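You operate a simulated robot arm through the tools that you are given. There is no shell and no other tool. Be economical: measure what you need, move in short steps, check, and stop when the job is done.

You are at the controls of a simulated robot arm. One attempt, no reset.

Task
Put things in order on the worktop. At the end: the grey sleeve from the worktop stands where the jam jar (marked "Fig") stood; the yellow felt pad stands on top of the pink pad; the jam jar from the worktop stands where the yellow felt pad stood; the brown brush stands where the grey sleeve stood; whatever was shut is shut again. Leave all else as you found it, and nothing knocked over.
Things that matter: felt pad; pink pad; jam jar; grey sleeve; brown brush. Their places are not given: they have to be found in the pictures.

The check looks at the end state, three seconds after you hand in, the way a careful person would. Anything else that was tipped, shoved, dropped, spilled or broken makes it a failure.

Robot
A 7-joint arm with a two-finger parallel gripper, fixed in place. Base frame: the origin is at the foot of the arm, x ahead of it, y to its left, z up; the work surface is at about z = 0. Lengths are in mm, angles in degrees, forces in N, time in s.
With the tool pointing down near the work surface it reaches from about 240 to 620 mm from the base axis. Its first joint turns from -66.0 to 66.0 degrees. Payload 2.6 kg.
The TCP is the grasp point between the finger pads, 30 mm short of the fingertips. In the tool frame z runs along the fingers and y along their closing line. Largest opening 94 mm; finger width 28, thickness 10; the body of the gripper, 50 by 96 mm, starts 55 mm behind the TCP.
Orientation is told as [roll, pitch, yaw] about the base's x, y, z axes, in that order, counted from this pose: with the fingers straight down and closing along the base's y, the tool's x points along the base's -x, its y along +y and its z along -z.

Tools
- The arm moves only by the tool step_arm. Its argument "moves" is a list of rows, each an object of numbers (a shift or turn left out is 0, a gripper value left out holds the last): "wx", "wy", "wz": the turn, a rotation vector about the base's x, y, z in degrees; "x", "y", "z": the shift along the base's x, y, z in mm; "grip": the closure, from 0 (fully open) to 1 (shut). In form: [{"wx": .., "wy": .., "wz": .., "x": .., "y": .., "z": .., "grip": ..}, ...]. A call has 1 to 20 rows; each row shifts and turns the commanded pose from where the row before left it. Rows are played at 5 a second. More than 50 mm and 8.6 degrees between two rows, or a gripper value outside its range, and nothing of the call is played. A pose out of reach is approached as far as the arm can. The call stops where the force on the tool passes 40 N (or 10 N more than at its start, if that is more) or the arm is blocked; 0.2 s more then pass. The fingers move at their own pace (about 72 mm/s each) and stop on an object; they squeeze with about 25 N. The grip force told is the motor's: it shows also when the fingers shut on nothing. Time passes only in rows, and 0.2 s behind the last, so rows that do not move let the fingers close. It gives the time, the measured TCP pose, the force on the tool (base axes), the opening and the grip force at its end, in the units of the frame above (readings bear some noise), and new pictures: "show" is both (left out), scene, wrist or none.
- Cameras (640 x 400 px; columns grow to the right, rows downward): "scene" is fixed at [24.3, 423.3, 568.1]; the picture's right is [-0.87, -0.49, 0.00], its down [-0.26, 0.46, -0.85] and it looks along [0.42, -0.73, -0.53] (base axes); focal length 366 px, centre (320, 200). "wrist" rides on the gripper at [76, 14, -103] in the tool frame; the picture's right is [-0.18, 0.98, 0.00], its down [-0.75, -0.14, -0.64] and it looks along [-0.63, -0.12, 0.77] (tool axes); focal length 243 px, centre (320, 200).
- measure_at(camera, pixels): there is no depth. For up to 12 entries [column, row, z] of the newest picture of that camera ("zoom" is the newest enlarged one), the place [x, y] in the base frame at which the ray of that pixel passes the height z, good to about 2 mm. It takes no simulated time.
- enlarge(camera, box): a new picture of the part [left, top, right, bottom] of that camera's present view, enlarged. It takes no simulated time.
- finish_job(): hands the job in; it is judged then, once.

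Work in short steps. Measure before you move; look again where a grasp or a placing could have gone wrong, and mend it. You have 80 turns and 200 pictures in all, those below and enlarged ones among them. Open the gripper and draw the arm clear of the work before you hand the job in, unless the task says otherwise; then end with one line.

The tools are called after "Request:" as a command line: name --argument value ..., lists and objects as JSON in quotes. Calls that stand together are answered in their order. step_arm: Moves the arm, as the interface text tells. Its arguments: {"type":"object","properties":{"moves":{"type":"array","items":{"type":"object","properties":{"wx":{"type":"number"},"wy":{"type":"number"},"wz":{"type":"number"},"x":{"type":"number"},"y":{"type":"number"},"z":{"type":"number"},"grip":{"type":"number"}}}},"show":{"type":"string","enum":["both","scene","wrist","none"]}},"required":["moves"]} The other tools are called the same way: measure_at (camera, pixels) gives the place at which the rays of pixels pass given heights; enlarge (camera, box) takes an enlarged picture of a part of a camera's view; finish_job () hands the job in.

At the start:

```text
clock: 0.0
tcp_pos: [280.2, -209.3, 330.8]
orientation: [-0.1, 0.0, 0.0]
ft_force: [0.0, -0.1, 0.2]
width: 94.0
grip_force: 0.3
```

scene: 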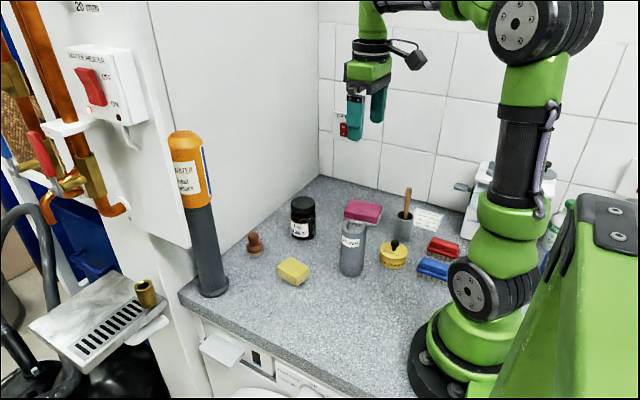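
wrist: 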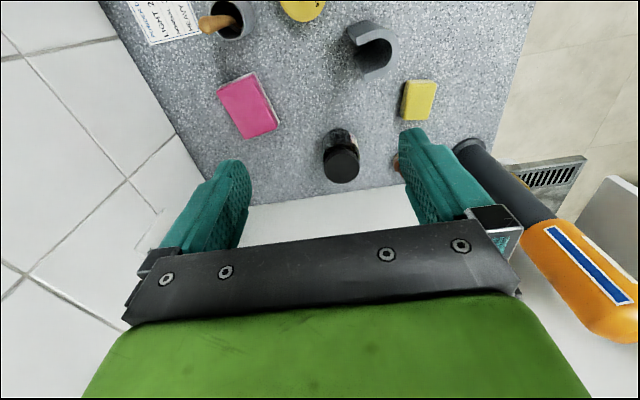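

The scene shows a black jar near (303,217), yellow pad (293,271), pink pad (363,211), grey cylinder (352,248) and brown items at (255,243) and (405,213). I'll enlarge for detail.

Request:
enlarge --camera "scene" --box '[230, 170, 390, 300]'

Request:
enlarge --camera "scene" --box '[360, 170, 520, 300]'

Request:
enlarge --camera "wrist" --box '[120, 0, 500, 220]'

```text
3.08 times, centred on (310, 235) of scene
```

zoom: 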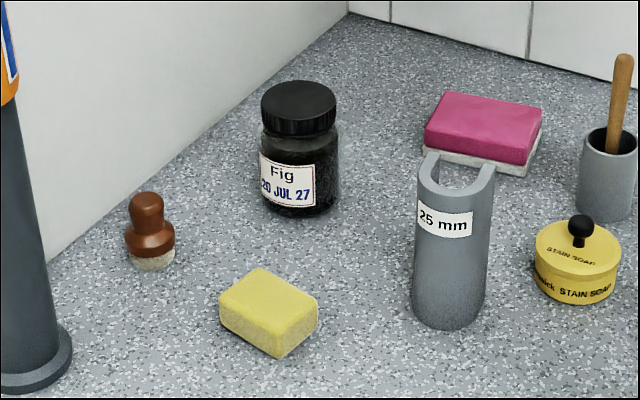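

```text
3.08 times, centred on (440, 235) of scene
```

zoom: 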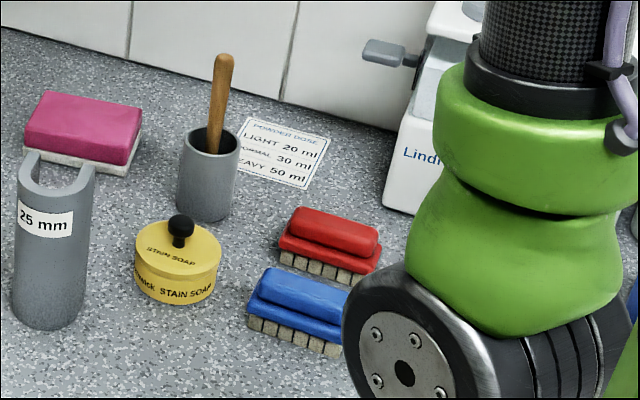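

```text
1.68 times, centred on (310, 110) of wrist
```

zoom: 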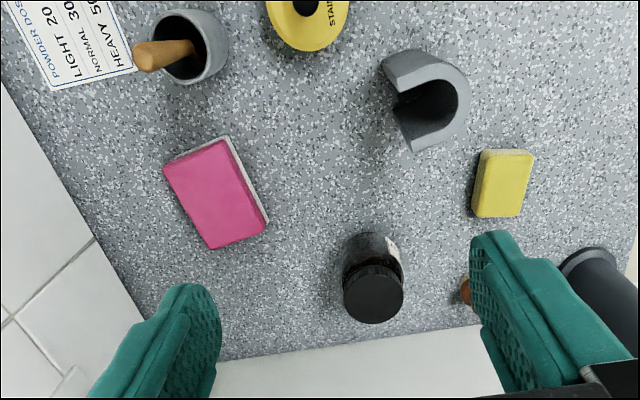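

Objects are clear: brush at zoom (150,240), jar (300,150), yellow pad, sleeve (450,240), pink pad. I measure base points on the table in the scene and tops in the wrist picture.

Request:
measure_at --camera "scene" --pixels '[[351.2, 277.2, 0], [339.9, 270.7, 0], [363.6, 269, 0], [297, 286, 0], [277.5, 274, 0], [309, 275.6, 0], [303.5, 240.5, 0], [291.2, 235, 0], [315.8, 236.6, 0], [256.4, 258, 0], [377.2, 227, 0], [343.8, 220.4, 0]]'

Request:
measure_at --camera "wrist" --pixels '[[341, 163, 80], [341, 163, 90], [341, 163, 100], [419, 99, 20], [405, 118, 20], [430, 118, 20], [405, 81, 20], [436, 81, 20], [236, 140, 30], [277, 125, 30], [216, 91, 30], [253, 73, 30]]'

Request:
enlarge --camera "wrist" --box '[310, 0, 450, 90]'

```text
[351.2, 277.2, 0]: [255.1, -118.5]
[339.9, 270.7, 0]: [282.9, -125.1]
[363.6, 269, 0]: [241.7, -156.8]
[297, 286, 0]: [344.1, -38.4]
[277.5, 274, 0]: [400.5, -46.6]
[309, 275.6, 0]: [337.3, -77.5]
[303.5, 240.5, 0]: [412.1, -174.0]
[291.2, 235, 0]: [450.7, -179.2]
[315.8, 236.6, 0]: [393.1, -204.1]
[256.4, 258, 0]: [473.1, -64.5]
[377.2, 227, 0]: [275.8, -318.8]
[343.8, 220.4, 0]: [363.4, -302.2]
```

```text
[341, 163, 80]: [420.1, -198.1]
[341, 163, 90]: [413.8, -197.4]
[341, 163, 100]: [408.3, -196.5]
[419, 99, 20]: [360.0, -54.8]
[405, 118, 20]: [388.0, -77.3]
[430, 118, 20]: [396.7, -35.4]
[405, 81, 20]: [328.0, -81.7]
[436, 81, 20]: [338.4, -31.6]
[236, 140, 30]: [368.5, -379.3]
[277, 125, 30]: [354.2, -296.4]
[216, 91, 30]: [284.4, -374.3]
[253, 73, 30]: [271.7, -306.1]
```

```text
4.44 times, centred on (380, 45) of wrist
```

zoom: 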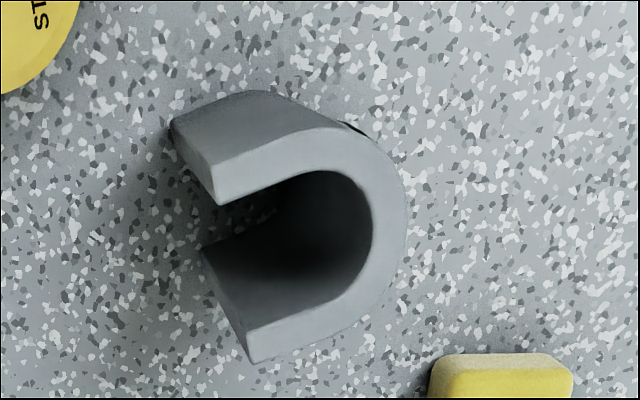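

The pad is roughly at (366,-60), jar (420,-192), sleeve (263,-143), pink pad (317,-338), brush (~478,-80). I check the tall cylinder and wall clearances, and move above the pad for a closer look.

Request:
measure_at --camera "scene" --pixels '[[214, 298, 0], [198, 290, 0], [230, 288, 0], [320, 176, 0], [250, 232, 0], [190, 275, 0], [393, 269, 0], [405, 241, 0], [381, 255, 0], [345, 345, 0]]'

Request:
step_arm --moves '[{"x": 0, "y": 40, "z": -30}, {"x": 10, "y": 40, "z": -25}, {"x": 10, "y": 40, "z": -25}, {"x": 10, "y": 29, "z": -20}, {}, {}]'

```text
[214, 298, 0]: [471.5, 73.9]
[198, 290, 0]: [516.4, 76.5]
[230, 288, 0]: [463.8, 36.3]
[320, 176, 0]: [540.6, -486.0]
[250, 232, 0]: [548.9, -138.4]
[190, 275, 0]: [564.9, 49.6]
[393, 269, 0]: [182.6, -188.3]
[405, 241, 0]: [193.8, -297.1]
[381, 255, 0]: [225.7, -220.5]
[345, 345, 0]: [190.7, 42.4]
```

```text
clock: 1.4
tcp_pos: [310.5, -60.1, 230.8]
orientation: [0.0, 0.0, -0.1]
ft_force: [0.0, 0.2, 0.7]
width: 94.2
grip_force: 0.0
```

scene: 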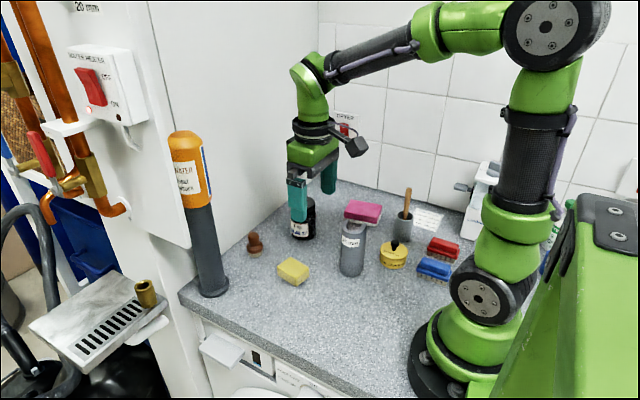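
wrist: 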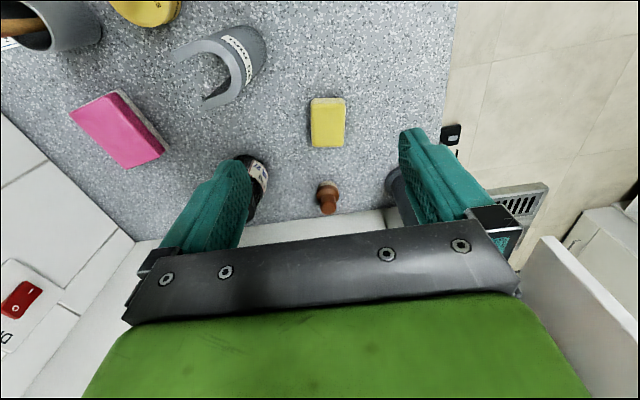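

The pad is at wrist (327,123), roughly aligned. I enlarge it for edges.

Request:
enlarge --camera "wrist" --box '[280, 80, 376, 140]'

Request:
enlarge --camera "wrist" --box '[282, 90, 378, 150]'

```text
6.67 times, centred on (328, 110) of wrist
```

zoom: 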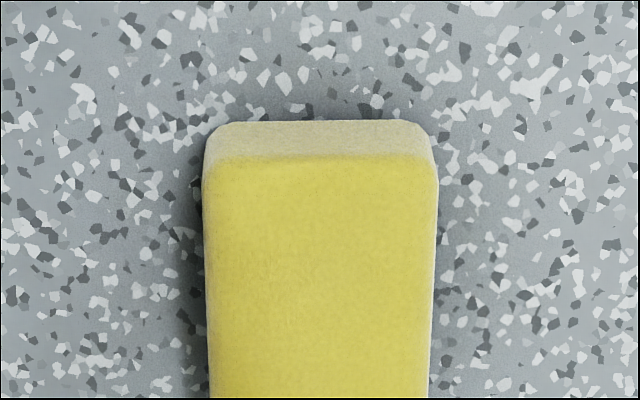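

```text
6.67 times, centred on (330, 120) of wrist
```

zoom: 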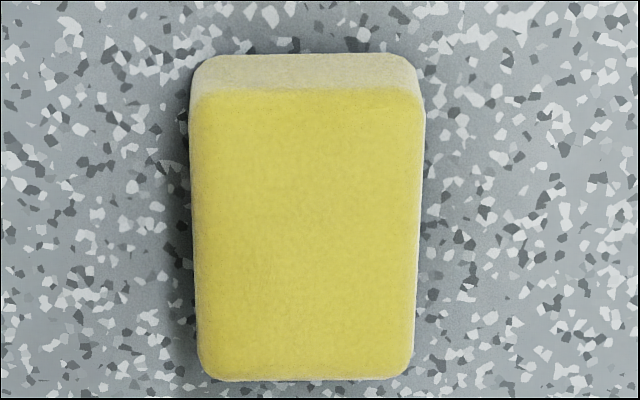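

Measure the pad's top and bottom edges in this zoom.

Request:
measure_at --camera "zoom" --pixels '[[190, 120, 22], [424, 120, 22], [198, 350, 22], [416, 350, 22], [307, 90, 22], [307, 90, 26], [307, 378, 22], [307, 54, 0], [307, 54, 5], [307, 380, 0]]'

Request:
measure_at --camera "wrist" --pixels '[[324, 185, 50], [324, 190, 40], [327, 206, 45], [340, 196, 20], [317, 196, 20], [165, 152, 25], [126, 168, 25], [69, 112, 25], [117, 91, 25]]'

```text
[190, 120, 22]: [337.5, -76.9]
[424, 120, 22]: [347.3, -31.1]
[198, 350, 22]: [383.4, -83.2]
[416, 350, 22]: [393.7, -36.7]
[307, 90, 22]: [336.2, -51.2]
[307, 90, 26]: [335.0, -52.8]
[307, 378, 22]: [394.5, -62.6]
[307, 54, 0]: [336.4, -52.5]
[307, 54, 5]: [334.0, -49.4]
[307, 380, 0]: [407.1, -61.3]
```

```text
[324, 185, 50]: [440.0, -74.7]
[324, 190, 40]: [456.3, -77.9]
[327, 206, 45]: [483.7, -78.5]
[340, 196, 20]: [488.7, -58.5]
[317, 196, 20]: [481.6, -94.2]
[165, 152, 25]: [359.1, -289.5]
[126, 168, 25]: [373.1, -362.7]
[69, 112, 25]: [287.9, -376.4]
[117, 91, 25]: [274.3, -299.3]
```

Pad centre (365,-57), long axis turned about -11°, about 59x47x22. I yaw -11° and descend to tips ~6 mm above the table, checking just before closing.

Request:
step_arm --moves '[{"wz": -5.5, "x": 18, "y": 1, "z": -20}, {"wz": -5.5, "x": 18, "y": 1, "z": -20}, {"x": 19, "y": 1, "z": -30}, {"z": -40}, {"z": -40}, {"z": -24}, {"z": -20}, {}]'

```text
clock: 3.2
tcp_pos: [365.9, -55.6, 36.1]
orientation: [0.0, 0.0, -11.1]
ft_force: [0.0, -0.3, 0.7]
width: 93.7
grip_force: 0.0
```

scene: 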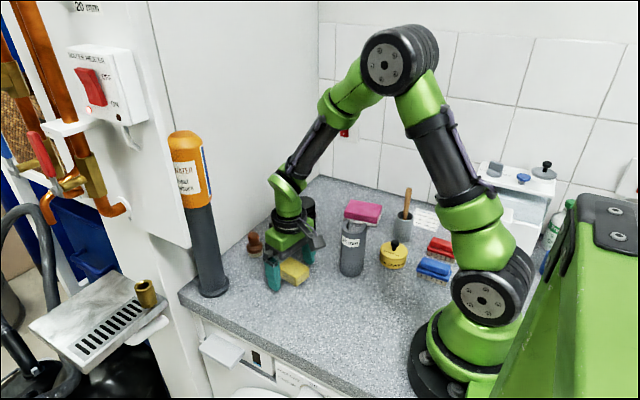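
wrist: 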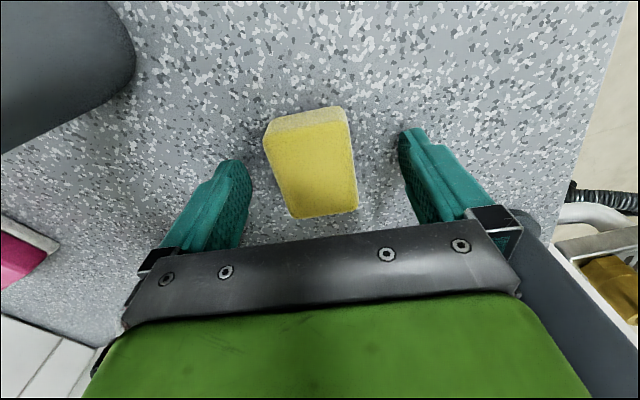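

Fingers straddle the pad with alignment matching; close.

Request:
step_arm --moves '[{"grip": 1}, {}, {}, {}]' --show "wrist"

```text
clock: 4.2
tcp_pos: [366.2, -56.1, 37.5]
orientation: [0.0, -0.1, -10.9]
ft_force: [-0.1, -0.6, 0.1]
width: 43.8
grip_force: 24.1
```

wrist: 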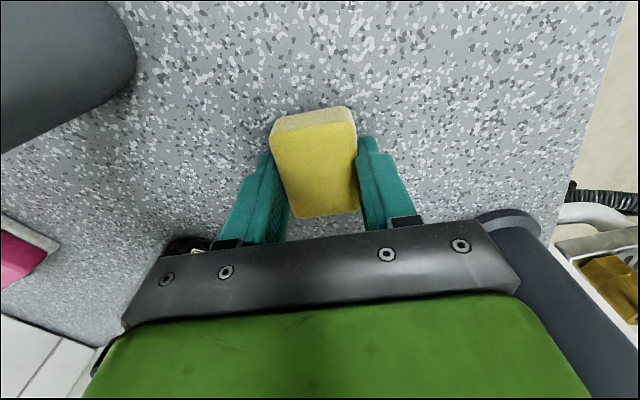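

Gripped at 43.8 mm. Lift to z≈205 and move near the pink pad, staying short of it to view it.

Request:
step_arm --moves '[{"z": 20}, {"z": 40}, {"z": 45}, {"z": 45}, {"z": 20, "x": -16, "y": -40}, {"x": -16, "y": -45}, {"x": -16, "y": -45}, {"x": -16, "y": -45}, {"x": -16, "y": -45}, {"x": -16, "y": -44}, {}, {}]'

```text
clock: 6.8
tcp_pos: [269.8, -320.5, 207.7]
orientation: [0.0, 0.0, -11.1]
ft_force: [0.7, -0.7, -0.9]
width: 43.9
grip_force: 24.6
```

scene: 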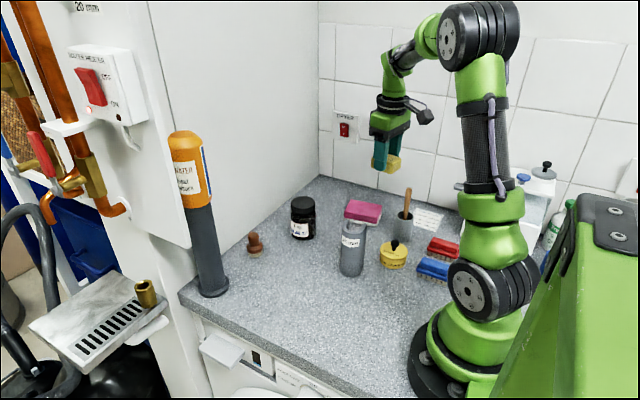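
wrist: 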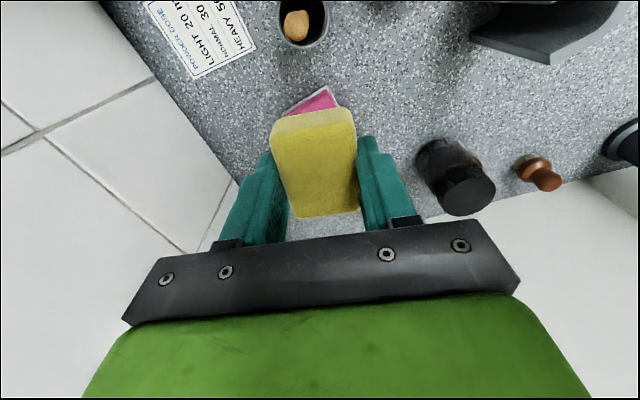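

The held pad hides the pink pad; I measure it precisely in a scene zoom.

Request:
enlarge --camera "scene" --box '[330, 190, 394, 230]'

```text
10.00 times, centred on (362, 210) of scene
```

zoom: 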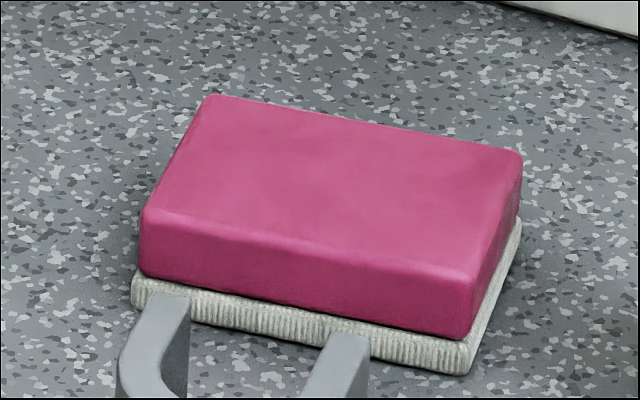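

Request:
measure_at --camera "zoom" --pixels '[[465, 374, 0], [133, 305, 0], [522, 250, 0], [148, 212, 25], [208, 98, 25], [520, 155, 25], [472, 275, 25], [148, 212, 30], [208, 98, 30], [520, 155, 30], [472, 275, 30], [335, 185, 28]]'

```text
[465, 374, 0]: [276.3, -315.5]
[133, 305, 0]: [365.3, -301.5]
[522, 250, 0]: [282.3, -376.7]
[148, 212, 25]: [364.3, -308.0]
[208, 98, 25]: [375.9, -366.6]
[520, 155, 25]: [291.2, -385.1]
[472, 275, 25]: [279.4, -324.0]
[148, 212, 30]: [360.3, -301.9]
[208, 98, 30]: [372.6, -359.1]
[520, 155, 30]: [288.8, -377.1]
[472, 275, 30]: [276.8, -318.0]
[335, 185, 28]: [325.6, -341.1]
```

Pink pad centre ≈(324,-340), top z≈28, turned +10°. I check the wooden handle's height before bringing the camera near it.

Request:
measure_at --camera "scene" --pixels '[[408, 189, 90], [408, 189, 110], [408, 189, 130], [408, 189, 150], [405, 236, 0]]'

Request:
measure_at --camera "wrist" --pixels '[[295, 20, 90], [295, 20, 110], [295, 20, 130], [295, 20, 150]]'

```text
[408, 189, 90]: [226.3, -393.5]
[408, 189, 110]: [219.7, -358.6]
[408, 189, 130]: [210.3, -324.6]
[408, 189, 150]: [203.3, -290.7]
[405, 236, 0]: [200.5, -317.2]
```

```text
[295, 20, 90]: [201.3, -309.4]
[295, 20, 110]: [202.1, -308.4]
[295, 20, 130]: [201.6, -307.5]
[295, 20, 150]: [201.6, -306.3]
```

Handle top is about (203,-307,140); the camera will be at (246,-340,170) — clear. Turn +21°, shift over the pink pad and descend to z≈82.

Request:
step_arm --moves '[{"wz": 7, "x": 18, "y": -7, "z": -20}, {"wz": 7, "x": 18, "y": -6, "z": -20}, {"wz": 7, "x": 18, "y": -6, "z": -25}, {"z": -30}, {"z": -31}, {}, {}]'

```text
clock: 8.4
tcp_pos: [322.8, -340.6, 79.8]
orientation: [-0.1, 0.1, 10.0]
ft_force: [0.4, 0.2, 0.7]
width: 43.8
grip_force: 24.6
```

scene: 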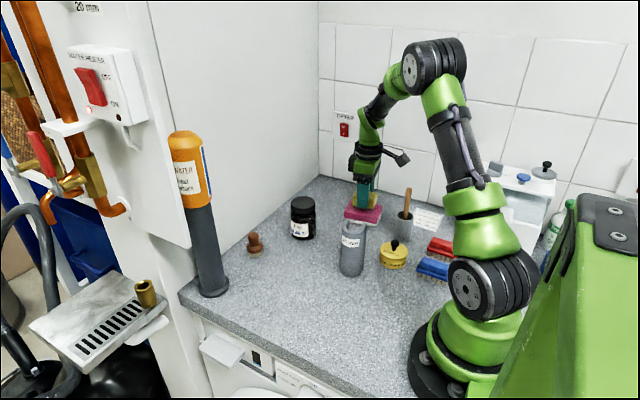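
wrist: 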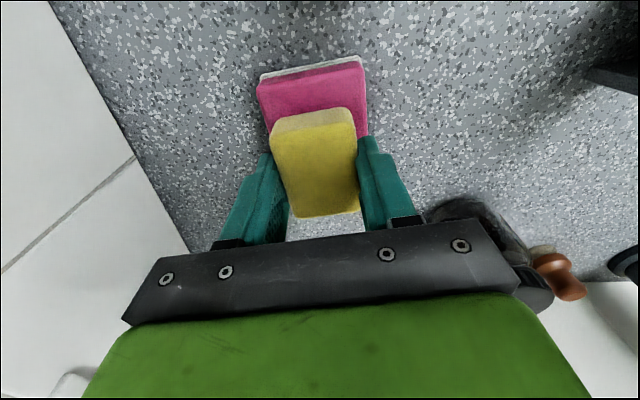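

Well aligned with the pink pad. Lower in small steps until contact.

Request:
step_arm --moves '[{"z": -5}, {"z": -3}, {"z": -2}, {"z": -2}, {}]'

Request:
enlarge --camera "scene" --box '[330, 160, 410, 230]'

```text
clock: 9.6
tcp_pos: [322.8, -340.3, 69.1]
orientation: [0.1, 0.0, 10.0]
ft_force: [-0.9, -0.2, -0.9]
width: 43.7
grip_force: 25.0
```

scene: 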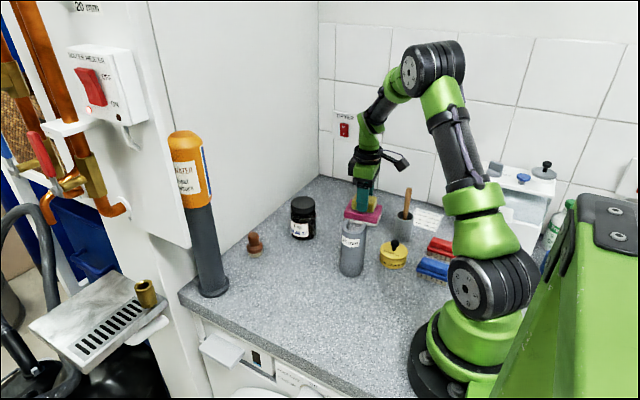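
wrist: 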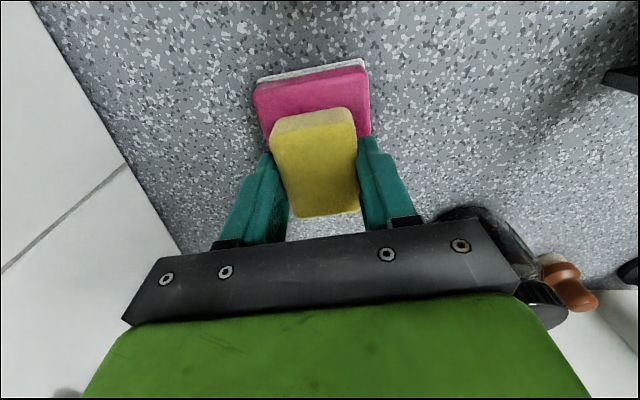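

```text
5.71 times, centred on (370, 195) of scene
```

zoom: 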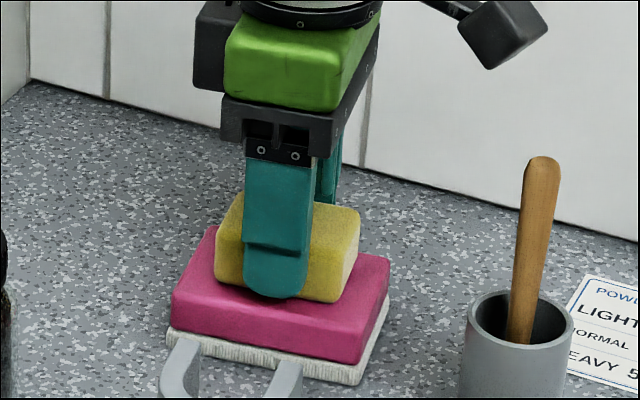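

Close to contact but no force yet; go down 1 mm at a time.

Request:
step_arm --moves '[{"z": -1}, {"z": -1}, {"z": -1}, {}]' --show "none"

```text
clock: 10.6
tcp_pos: [323.6, -341.1, 66.8]
orientation: [-0.2, -0.2, 9.9]
ft_force: [-8.0, 5.7, 31.9]
width: 44.2
grip_force: 24.6
```

Contact made (32 N). Relieve 1 mm, open, and rise.

Request:
step_arm --moves '[{"z": 1}, {"grip": 0.4}, {"grip": 0.2}, {}, {"z": 20}, {"z": 40}, {"z": 45}, {"z": 45}, {}]'

Request:
enlarge --camera "scene" --box '[330, 160, 410, 230]'

```text
clock: 12.6
tcp_pos: [323.9, -339.5, 216.8]
orientation: [-0.1, 0.0, 9.9]
ft_force: [-0.8, 0.9, -0.2]
width: 75.0
grip_force: 0.1
```

scene: 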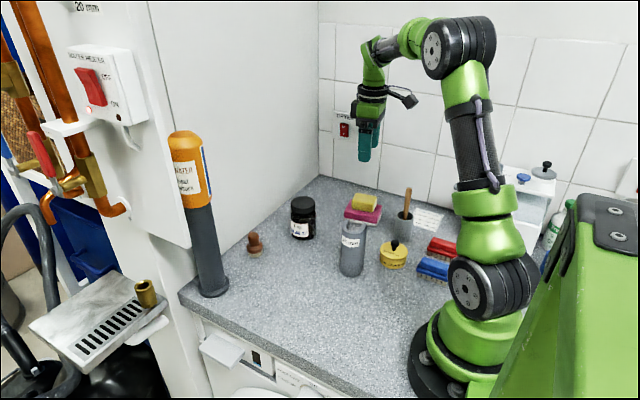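
wrist: 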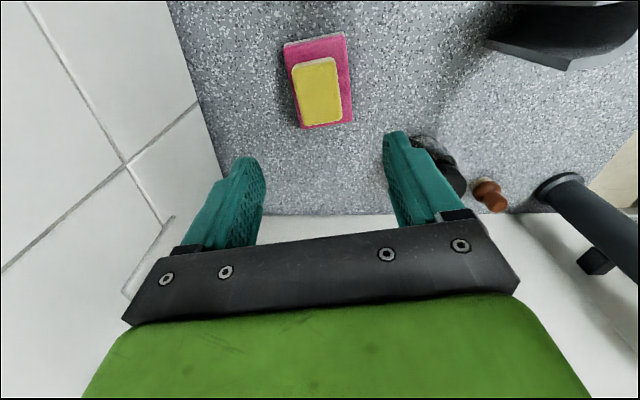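

```text
5.71 times, centred on (370, 195) of scene
```

zoom: 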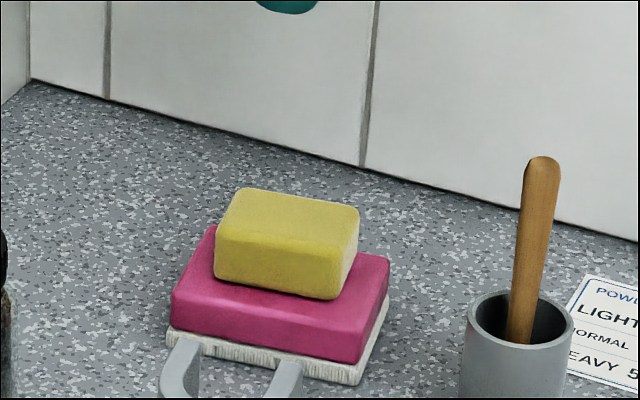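

Pad is on the pink pad. Now I move toward the jar to view it, and enlarge it in the scene.

Request:
step_arm --moves '[{"wz": -5, "y": 40, "x": 8, "grip": 0}, {"wz": -5, "y": 40, "x": 8}, {"y": 40, "x": 8}, {"y": 30, "x": 8}, {}, {}]'

Request:
enlarge --camera "scene" --box '[263, 190, 343, 240]'

```text
clock: 14.0
tcp_pos: [355.4, -190.5, 216.9]
orientation: [0.0, 0.1, -0.1]
ft_force: [0.0, -0.1, 0.4]
width: 93.8
grip_force: 0.1
```

scene: 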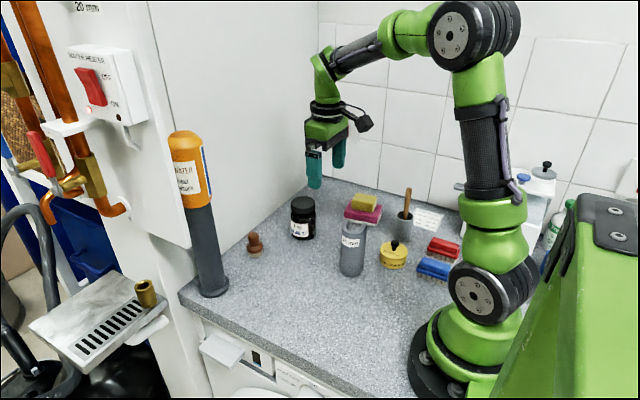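
wrist: 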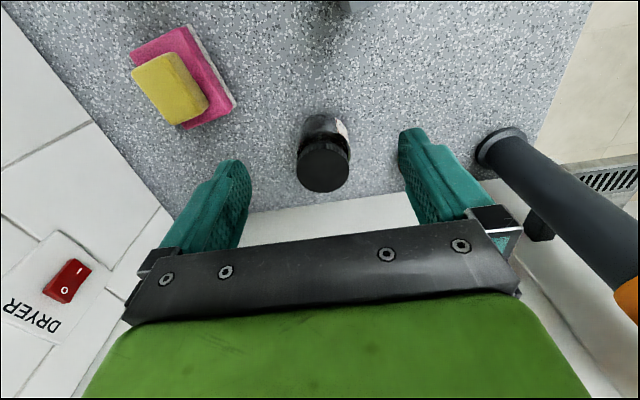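

```text
8.00 times, centred on (303, 215) of scene
```

zoom: 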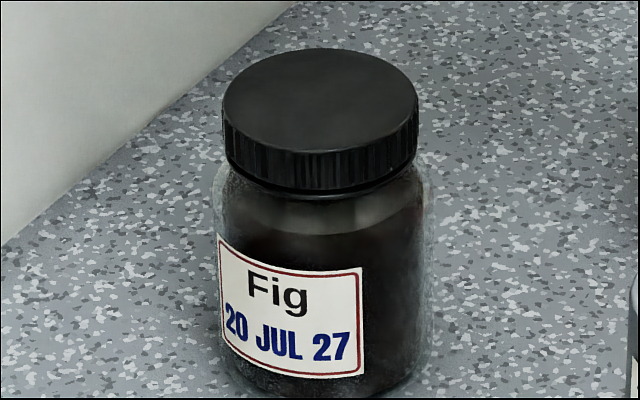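

Triangulate the lid centre: scene zoom (320,100) vs wrist (322,169).

Request:
measure_at --camera "zoom" --pixels '[[320, 100, 70], [320, 100, 80], [320, 100, 90], [223, 100, 80], [418, 100, 80], [320, 398, 0]]'

Request:
measure_at --camera "wrist" --pixels '[[322, 167, 70], [322, 167, 80], [322, 167, 90], [296, 167, 80], [350, 163, 80], [327, 116, 0], [303, 125, 15], [350, 128, 15]]'

```text
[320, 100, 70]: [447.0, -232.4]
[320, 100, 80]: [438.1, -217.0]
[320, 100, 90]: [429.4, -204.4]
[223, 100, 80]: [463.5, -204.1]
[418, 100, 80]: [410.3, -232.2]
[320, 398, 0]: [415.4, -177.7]
```

```text
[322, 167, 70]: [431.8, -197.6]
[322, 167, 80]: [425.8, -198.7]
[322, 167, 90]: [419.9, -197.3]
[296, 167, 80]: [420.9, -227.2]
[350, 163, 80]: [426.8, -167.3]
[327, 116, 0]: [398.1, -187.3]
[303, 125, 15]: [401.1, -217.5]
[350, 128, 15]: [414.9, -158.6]
```

Request:
enlarge --camera "wrist" --box '[280, 100, 376, 200]'

```text
4.00 times, centred on (328, 150) of wrist
```

zoom: 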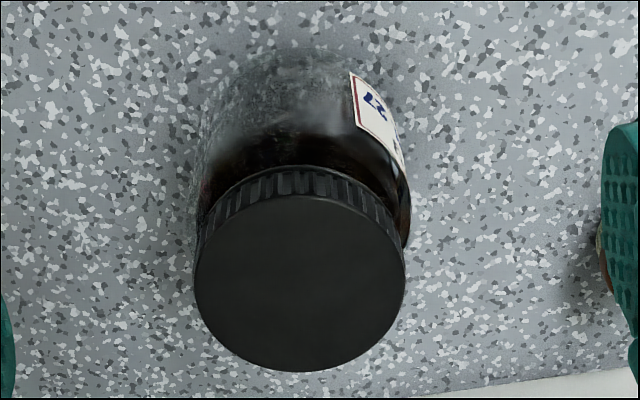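

Request:
measure_at --camera "zoom" --pixels '[[300, 284, 80], [300, 284, 85], [300, 284, 90], [300, 197, 85], [300, 371, 85], [194, 284, 85], [406, 280, 85], [305, 50, 0]]'

```text
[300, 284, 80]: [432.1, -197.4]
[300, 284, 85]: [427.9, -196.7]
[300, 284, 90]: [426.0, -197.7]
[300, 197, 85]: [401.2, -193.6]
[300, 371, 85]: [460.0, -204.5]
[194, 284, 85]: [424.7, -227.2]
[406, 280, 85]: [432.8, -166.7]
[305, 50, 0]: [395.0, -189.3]
```

Jar centre ≈(426,-197.5), height ≈91, Ø≈60. Move over it and descend to TCP z≈50 (palm clears the lid).

Request:
step_arm --moves '[{"x": 35, "y": -4}, {"x": 35.5, "y": -3, "z": -10}, {"z": -35}, {"z": -35}, {"z": -30}, {}]'

```text
clock: 15.4
tcp_pos: [425.4, -197.9, 104.8]
orientation: [0.1, 0.0, -0.1]
ft_force: [0.2, 0.2, 0.2]
width: 94.0
grip_force: 0.0
```

scene: 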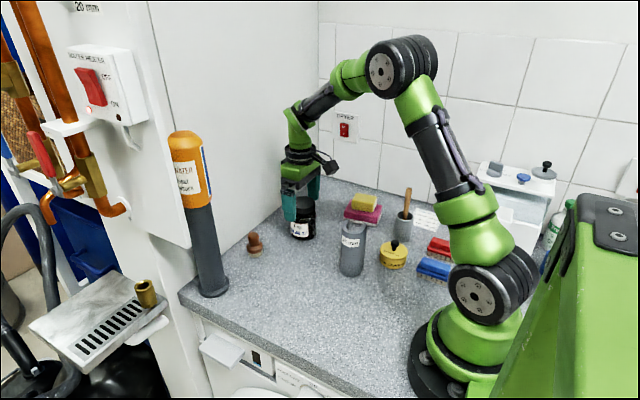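
wrist: 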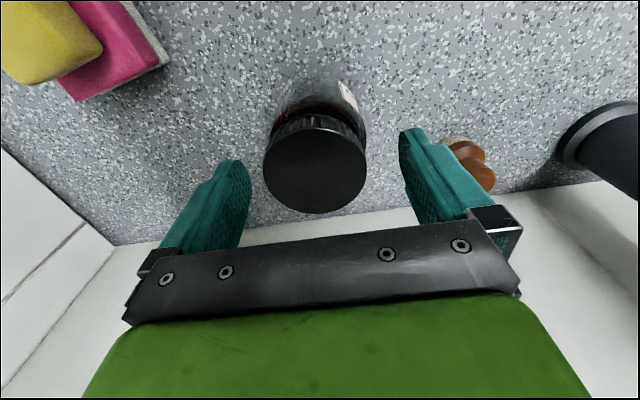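

Jar centred between fingers. Descend and close gently.

Request:
step_arm --moves '[{"z": -30}, {"z": -25}, {}, {"grip": 1}, {}, {}, {}]'

```text
clock: 17.0
tcp_pos: [424.7, -194.9, 51.2]
orientation: [0.0, 0.0, 0.0]
ft_force: [-0.4, -0.7, -0.2]
width: 67.7
grip_force: 24.9
```

scene: 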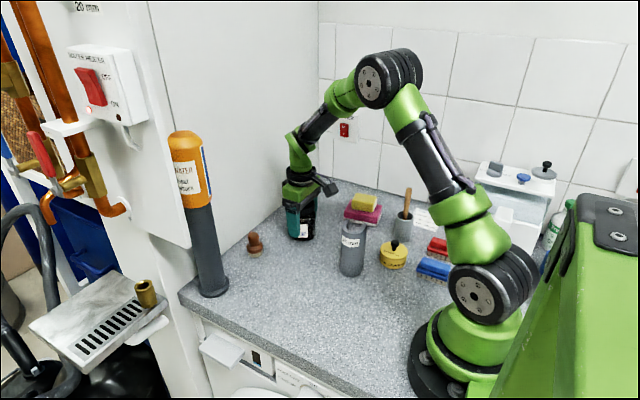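
wrist: 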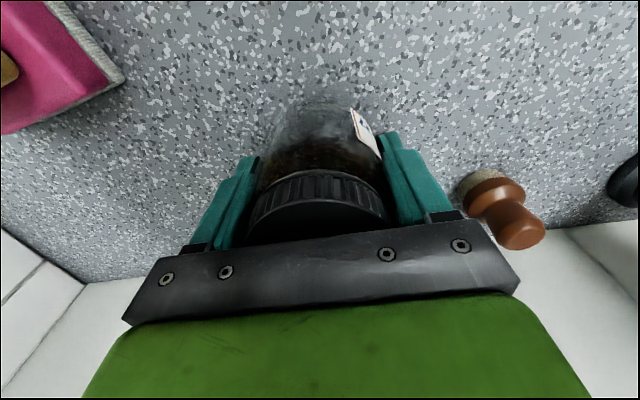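

Jar gripped (67.7 mm). Lift 60 mm and carry to the yellow pad's old place (365,-57).

Request:
step_arm --moves '[{"z": 15}, {"z": 45}, {"x": -15, "y": 34.5}, {"x": -15, "y": 34.5}, {"x": -15, "y": 34.5}, {"x": -14.5, "y": 34.5}, {}, {}]'

```text
clock: 18.8
tcp_pos: [365.3, -58.8, 111.9]
orientation: [0.0, 0.0, -0.2]
ft_force: [0.1, 0.0, -3.6]
width: 68.1
grip_force: 25.2
```

scene: 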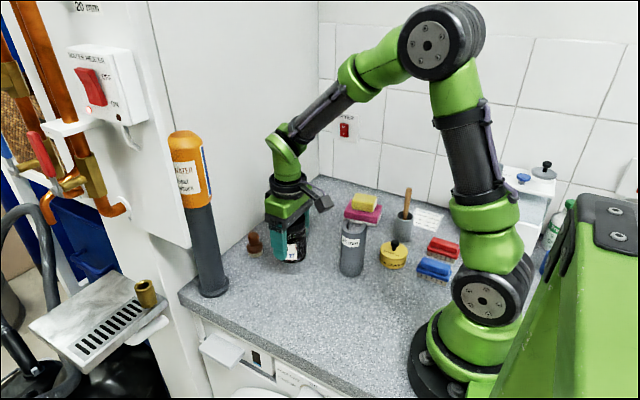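
wrist: 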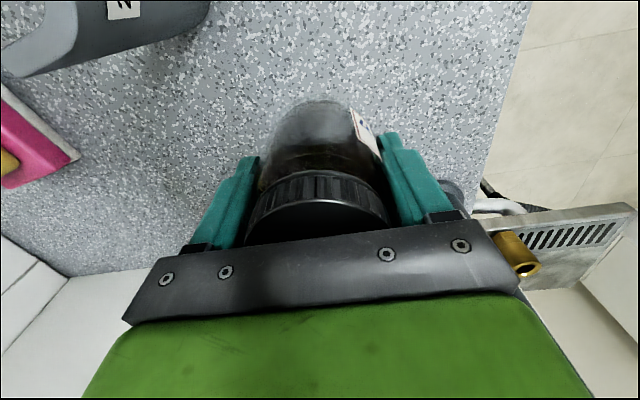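

Descend: 57 mm then 1 mm steps to contact.

Request:
step_arm --moves '[{"z": -30, "y": 1.5}, {"z": -25}, {"z": -2}, {"z": -1}, {"z": -1}, {"z": -1}, {}]' --show "none"

```text
clock: 20.4
tcp_pos: [367.4, -55.8, 51.9]
orientation: [0.0, 0.0, -0.1]
ft_force: [-0.4, -0.2, -4.6]
width: 68.1
grip_force: 25.1
```

Request:
step_arm --moves '[{"z": -1}, {"z": -1}, {"z": -1}, {}]' --show "none"

```text
clock: 21.4
tcp_pos: [367.2, -56.6, 50.1]
orientation: [0.0, -0.1, -0.1]
ft_force: [-7.1, -0.4, 23.4]
width: 68.4
grip_force: 25.0
```

Contact at z≈50. Relieve slightly, open and rise straight up.

Request:
step_arm --moves '[{"z": 0.7}, {"grip": 0}, {}, {}, {"z": 20}, {"z": 40}, {"z": 45}, {"z": 50}, {}]'

```text
clock: 23.4
tcp_pos: [365.6, -56.8, 205.3]
orientation: [0.0, 0.1, 0.0]
ft_force: [0.6, -0.4, 0.1]
width: 94.0
grip_force: 0.0
```

scene: 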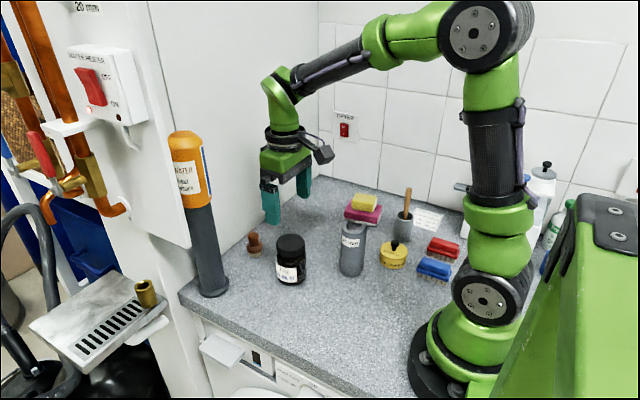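
wrist: 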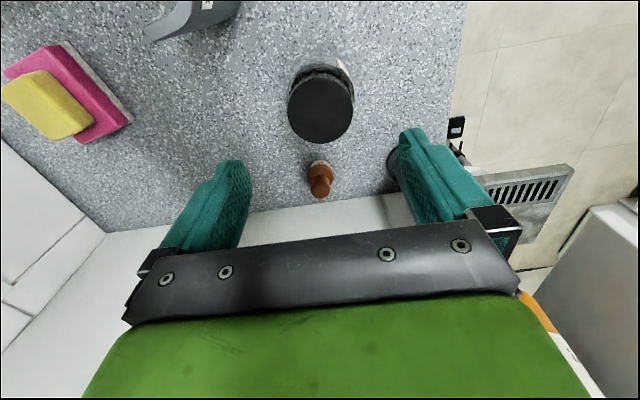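

Jar stands at the pad's old place. Next the sleeve: move to about (262,-145,250) to look down on it.

Request:
step_arm --moves '[{"x": -30, "y": -25, "z": 15}, {"x": -30, "y": -25, "z": 15}, {"x": -30, "y": -25, "z": 15}, {"x": -13, "y": -13}, {}, {}]'

Request:
enlarge --camera "scene" --box '[312, 210, 392, 285]'

```text
clock: 24.8
tcp_pos: [262.8, -146.6, 250.4]
orientation: [0.0, -0.1, 0.0]
ft_force: [-0.3, -0.1, 0.3]
width: 93.8
grip_force: 0.0
```

scene: 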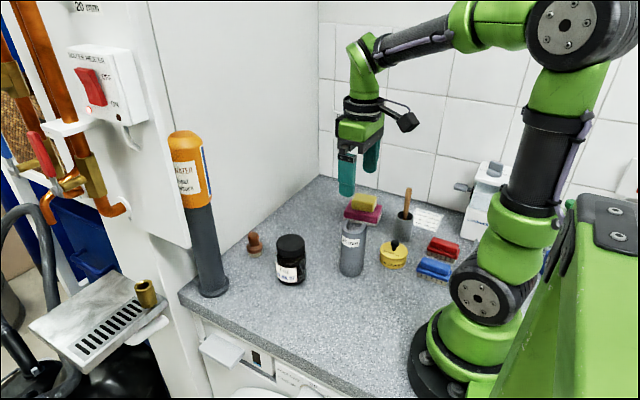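
wrist: 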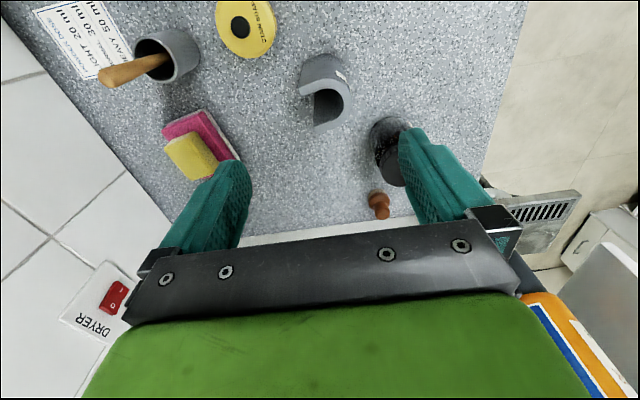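

```text
5.33 times, centred on (352, 248) of scene
```

zoom: 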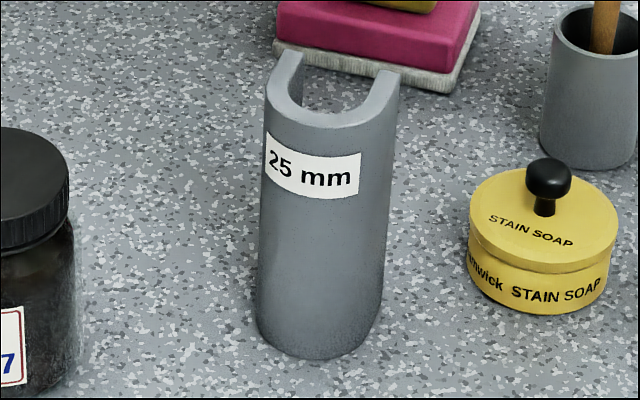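

Request:
enlarge --camera "wrist" --box '[280, 40, 376, 140]'

Request:
measure_at --camera "scene" --pixels '[[355, 223, 100], [355, 223, 110], [355, 223, 120], [351, 276.5, 0]]'

```text
4.00 times, centred on (328, 90) of wrist
```

zoom: 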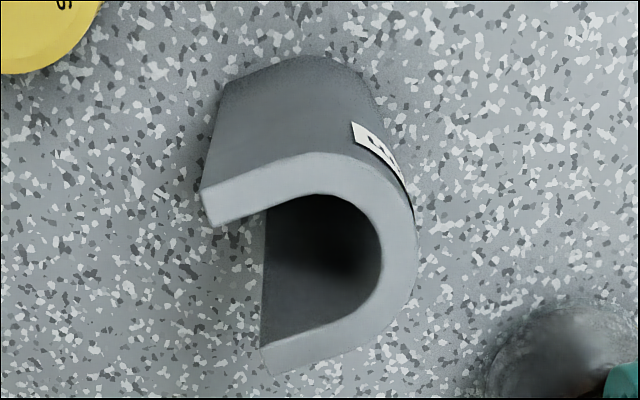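

```text
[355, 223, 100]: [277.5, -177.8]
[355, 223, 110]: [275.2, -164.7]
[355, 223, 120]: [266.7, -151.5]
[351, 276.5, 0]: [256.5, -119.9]
```

Match leg ends: near leg outer corner wrist (202,190)/scene (400,75); far leg outer wrist (270,373)/scene (281,55).

Request:
measure_at --camera "zoom" --pixels '[[202, 190, 90], [202, 190, 100], [202, 190, 110], [202, 190, 120], [270, 373, 90], [270, 373, 100], [270, 373, 110], [270, 373, 120], [410, 215, 100], [410, 215, 110], [417, 245, 100], [417, 245, 110]]'

Request:
measure_at --camera "scene" --pixels '[[367, 214.6, 90], [367, 214.6, 100], [367, 214.6, 110], [367, 214.6, 120], [344.7, 211, 90], [344.7, 211, 100], [344.7, 211, 110], [344.7, 211, 120]]'

```text
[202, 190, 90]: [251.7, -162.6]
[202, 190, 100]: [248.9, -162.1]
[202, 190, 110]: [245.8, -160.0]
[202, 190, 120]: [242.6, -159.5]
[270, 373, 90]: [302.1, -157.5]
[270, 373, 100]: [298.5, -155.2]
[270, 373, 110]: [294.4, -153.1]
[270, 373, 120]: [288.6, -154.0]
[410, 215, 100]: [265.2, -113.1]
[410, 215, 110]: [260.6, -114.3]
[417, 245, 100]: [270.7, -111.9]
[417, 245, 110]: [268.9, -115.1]
```

```text
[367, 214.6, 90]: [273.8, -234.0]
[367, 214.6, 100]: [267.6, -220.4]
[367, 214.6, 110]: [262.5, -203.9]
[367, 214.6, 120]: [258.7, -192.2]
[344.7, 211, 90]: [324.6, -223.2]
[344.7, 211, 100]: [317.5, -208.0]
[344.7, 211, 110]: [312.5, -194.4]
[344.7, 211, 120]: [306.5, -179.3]
```

Sleeve is about 143 tall, ~52 wide across the legs, legs' line ≈11° from x, centre ≈(264.5,-137). I'll grip across the legs: rotate tool by -79° at height, then look.

Request:
step_arm --moves '[{"wz": -7.9, "x": 1.7, "y": 6.6}, {"wz": -7.9}, {"wz": -7.9}, {"wz": -7.9}, {"wz": -7.9}, {"wz": -7.9}, {"wz": -7.9}, {"wz": -7.9}, {"wz": -7.9}, {"wz": -7.9}, {}, {}]'

```text
clock: 27.4
tcp_pos: [265.7, -138.5, 249.8]
orientation: [-0.1, 0.0, -79.1]
ft_force: [0.9, 0.3, 0.7]
width: 94.1
grip_force: 0.0
```

scene: 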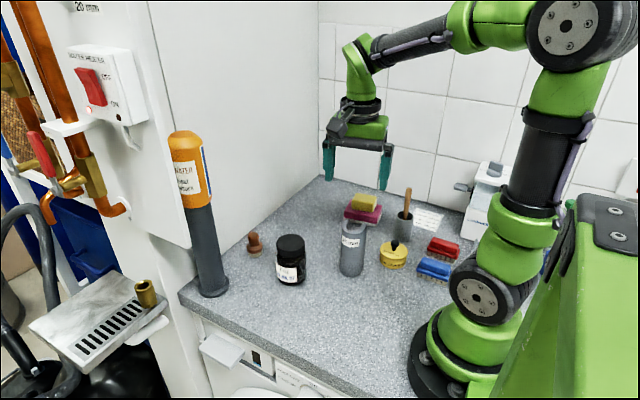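
wrist: 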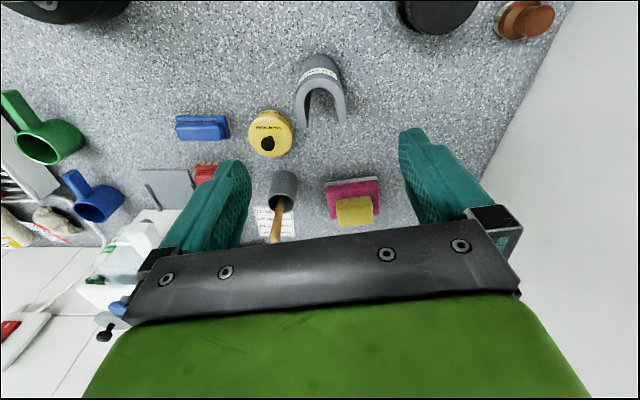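

Request:
enlarge --camera "wrist" --box '[276, 45, 372, 135]'

```text
4.44 times, centred on (324, 90) of wrist
```

zoom: 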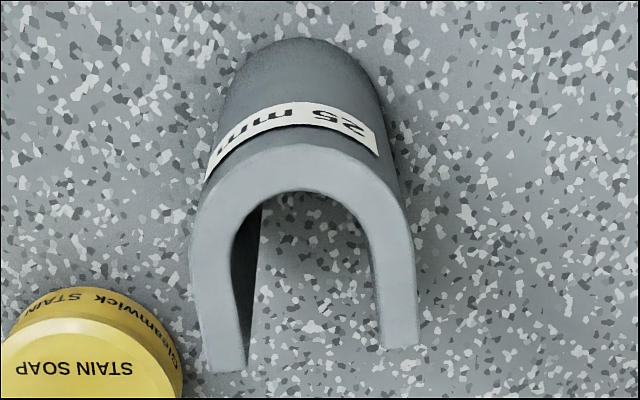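

Request:
measure_at --camera "zoom" --pixels '[[208, 373, 120], [420, 345, 120], [208, 373, 130], [420, 345, 130], [208, 373, 140], [420, 345, 140], [290, 145, 120], [290, 145, 130], [290, 145, 140], [300, 38, 0], [190, 270, 130], [408, 230, 130]]'

```text
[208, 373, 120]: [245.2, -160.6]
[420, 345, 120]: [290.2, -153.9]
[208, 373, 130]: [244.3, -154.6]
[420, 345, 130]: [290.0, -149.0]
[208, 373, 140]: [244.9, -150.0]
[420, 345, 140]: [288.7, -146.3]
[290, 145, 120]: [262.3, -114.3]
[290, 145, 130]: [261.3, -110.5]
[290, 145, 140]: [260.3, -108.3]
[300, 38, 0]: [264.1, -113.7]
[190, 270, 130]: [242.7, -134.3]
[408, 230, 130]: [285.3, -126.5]
```

Re-measured: sleeve height ≈121, leg ends (245,-161) and (290,-154), back (264,-114) → centre ≈(266,-136). Turn -2.6°, descend to TCP z≈78.

Request:
step_arm --moves '[{"wz": -2.6, "y": -2.5, "z": -40}, {"z": -40}, {"z": -35}, {"z": -30}, {"z": -26}, {}, {}]'

```text
clock: 29.0
tcp_pos: [266.2, -141.4, 78.4]
orientation: [-0.1, 0.0, -81.7]
ft_force: [-0.2, 0.6, -0.7]
width: 93.9
grip_force: 0.0
```

scene: 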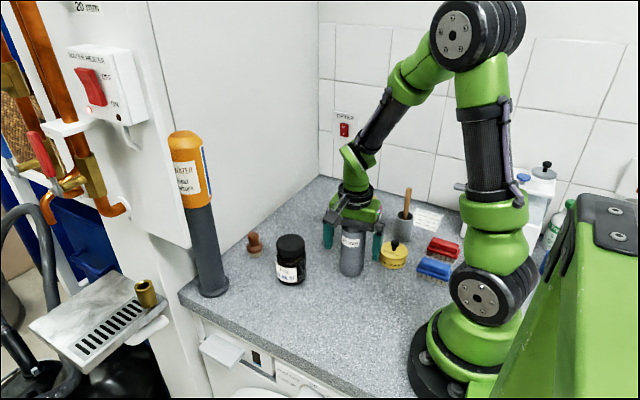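
wrist: 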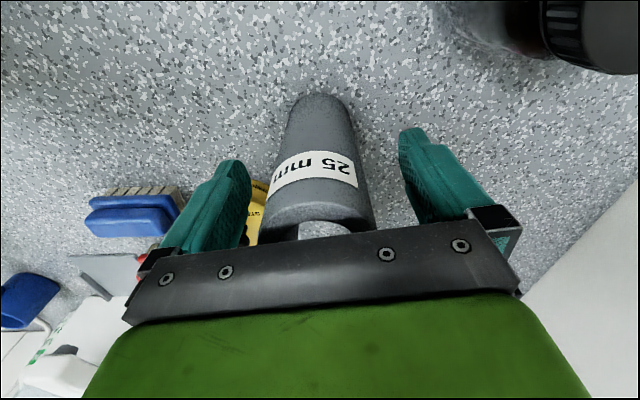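

Centred. Close on the sleeve.

Request:
step_arm --moves '[{"grip": 1}, {}, {}, {}, {}]' --show "wrist"

```text
clock: 30.2
tcp_pos: [265.2, -142.3, 77.3]
orientation: [0.0, -0.1, -81.5]
ft_force: [-0.2, 0.0, 0.4]
width: 51.1
grip_force: 25.3
```

wrist: 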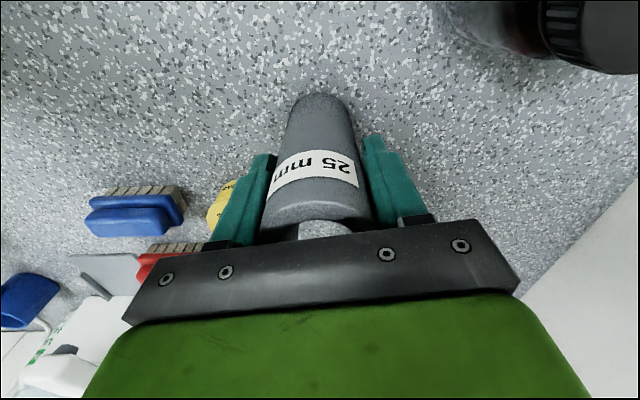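

Gripped at 51 mm. Lift 45 mm and carry to the jar's old spot (TCP ≈(425.5,-202)).

Request:
step_arm --moves '[{"z": 15}, {"z": 30}, {"x": 32, "y": -12.2}, {"x": 32, "y": -12.2}, {"x": 32, "y": -12.2}, {"x": 32, "y": -12.2}, {"x": 31.5, "y": -12.2}, {}, {}]'

```text
clock: 32.2
tcp_pos: [424.1, -202.4, 123.9]
orientation: [0.0, 0.0, -81.7]
ft_force: [0.4, -0.3, -0.9]
width: 51.2
grip_force: 25.0
```

scene: 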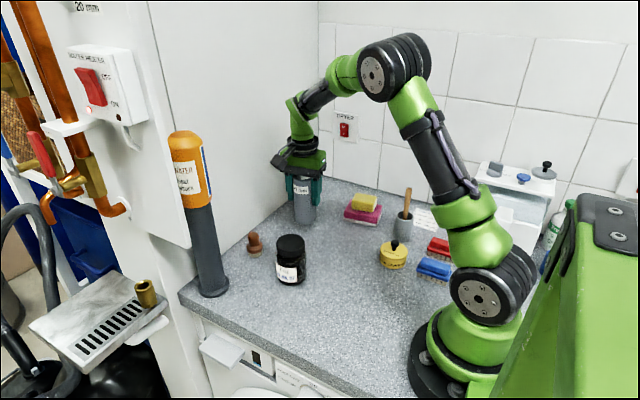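
wrist: 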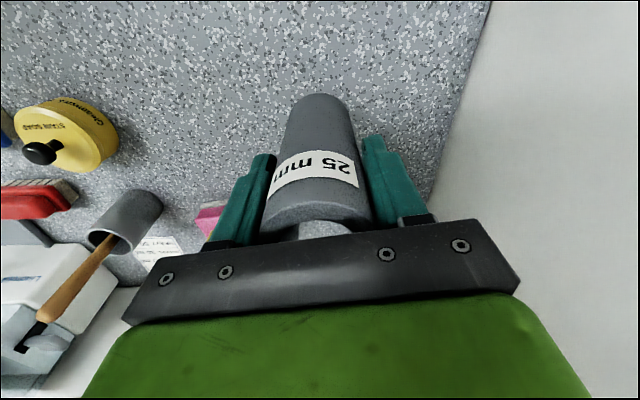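

Lower: 43 mm, then small steps.

Request:
step_arm --moves '[{"z": -25, "x": 1}, {"z": -17}, {"z": -1}, {"z": -1}, {"z": -1}, {}]' --show "none"

```text
clock: 33.6
tcp_pos: [424.0, -201.5, 80.2]
orientation: [0.0, -0.1, -81.5]
ft_force: [-0.2, 0.3, -1.7]
width: 51.1
grip_force: 24.7
```

Request:
step_arm --moves '[{"z": -1}, {"z": -1}, {"z": -1}, {}]' --show "none"

```text
clock: 34.6
tcp_pos: [426.7, -202.9, 75.0]
orientation: [0.2, 0.0, -81.6]
ft_force: [-5.5, 2.6, 21.1]
width: 50.8
grip_force: 25.1
```

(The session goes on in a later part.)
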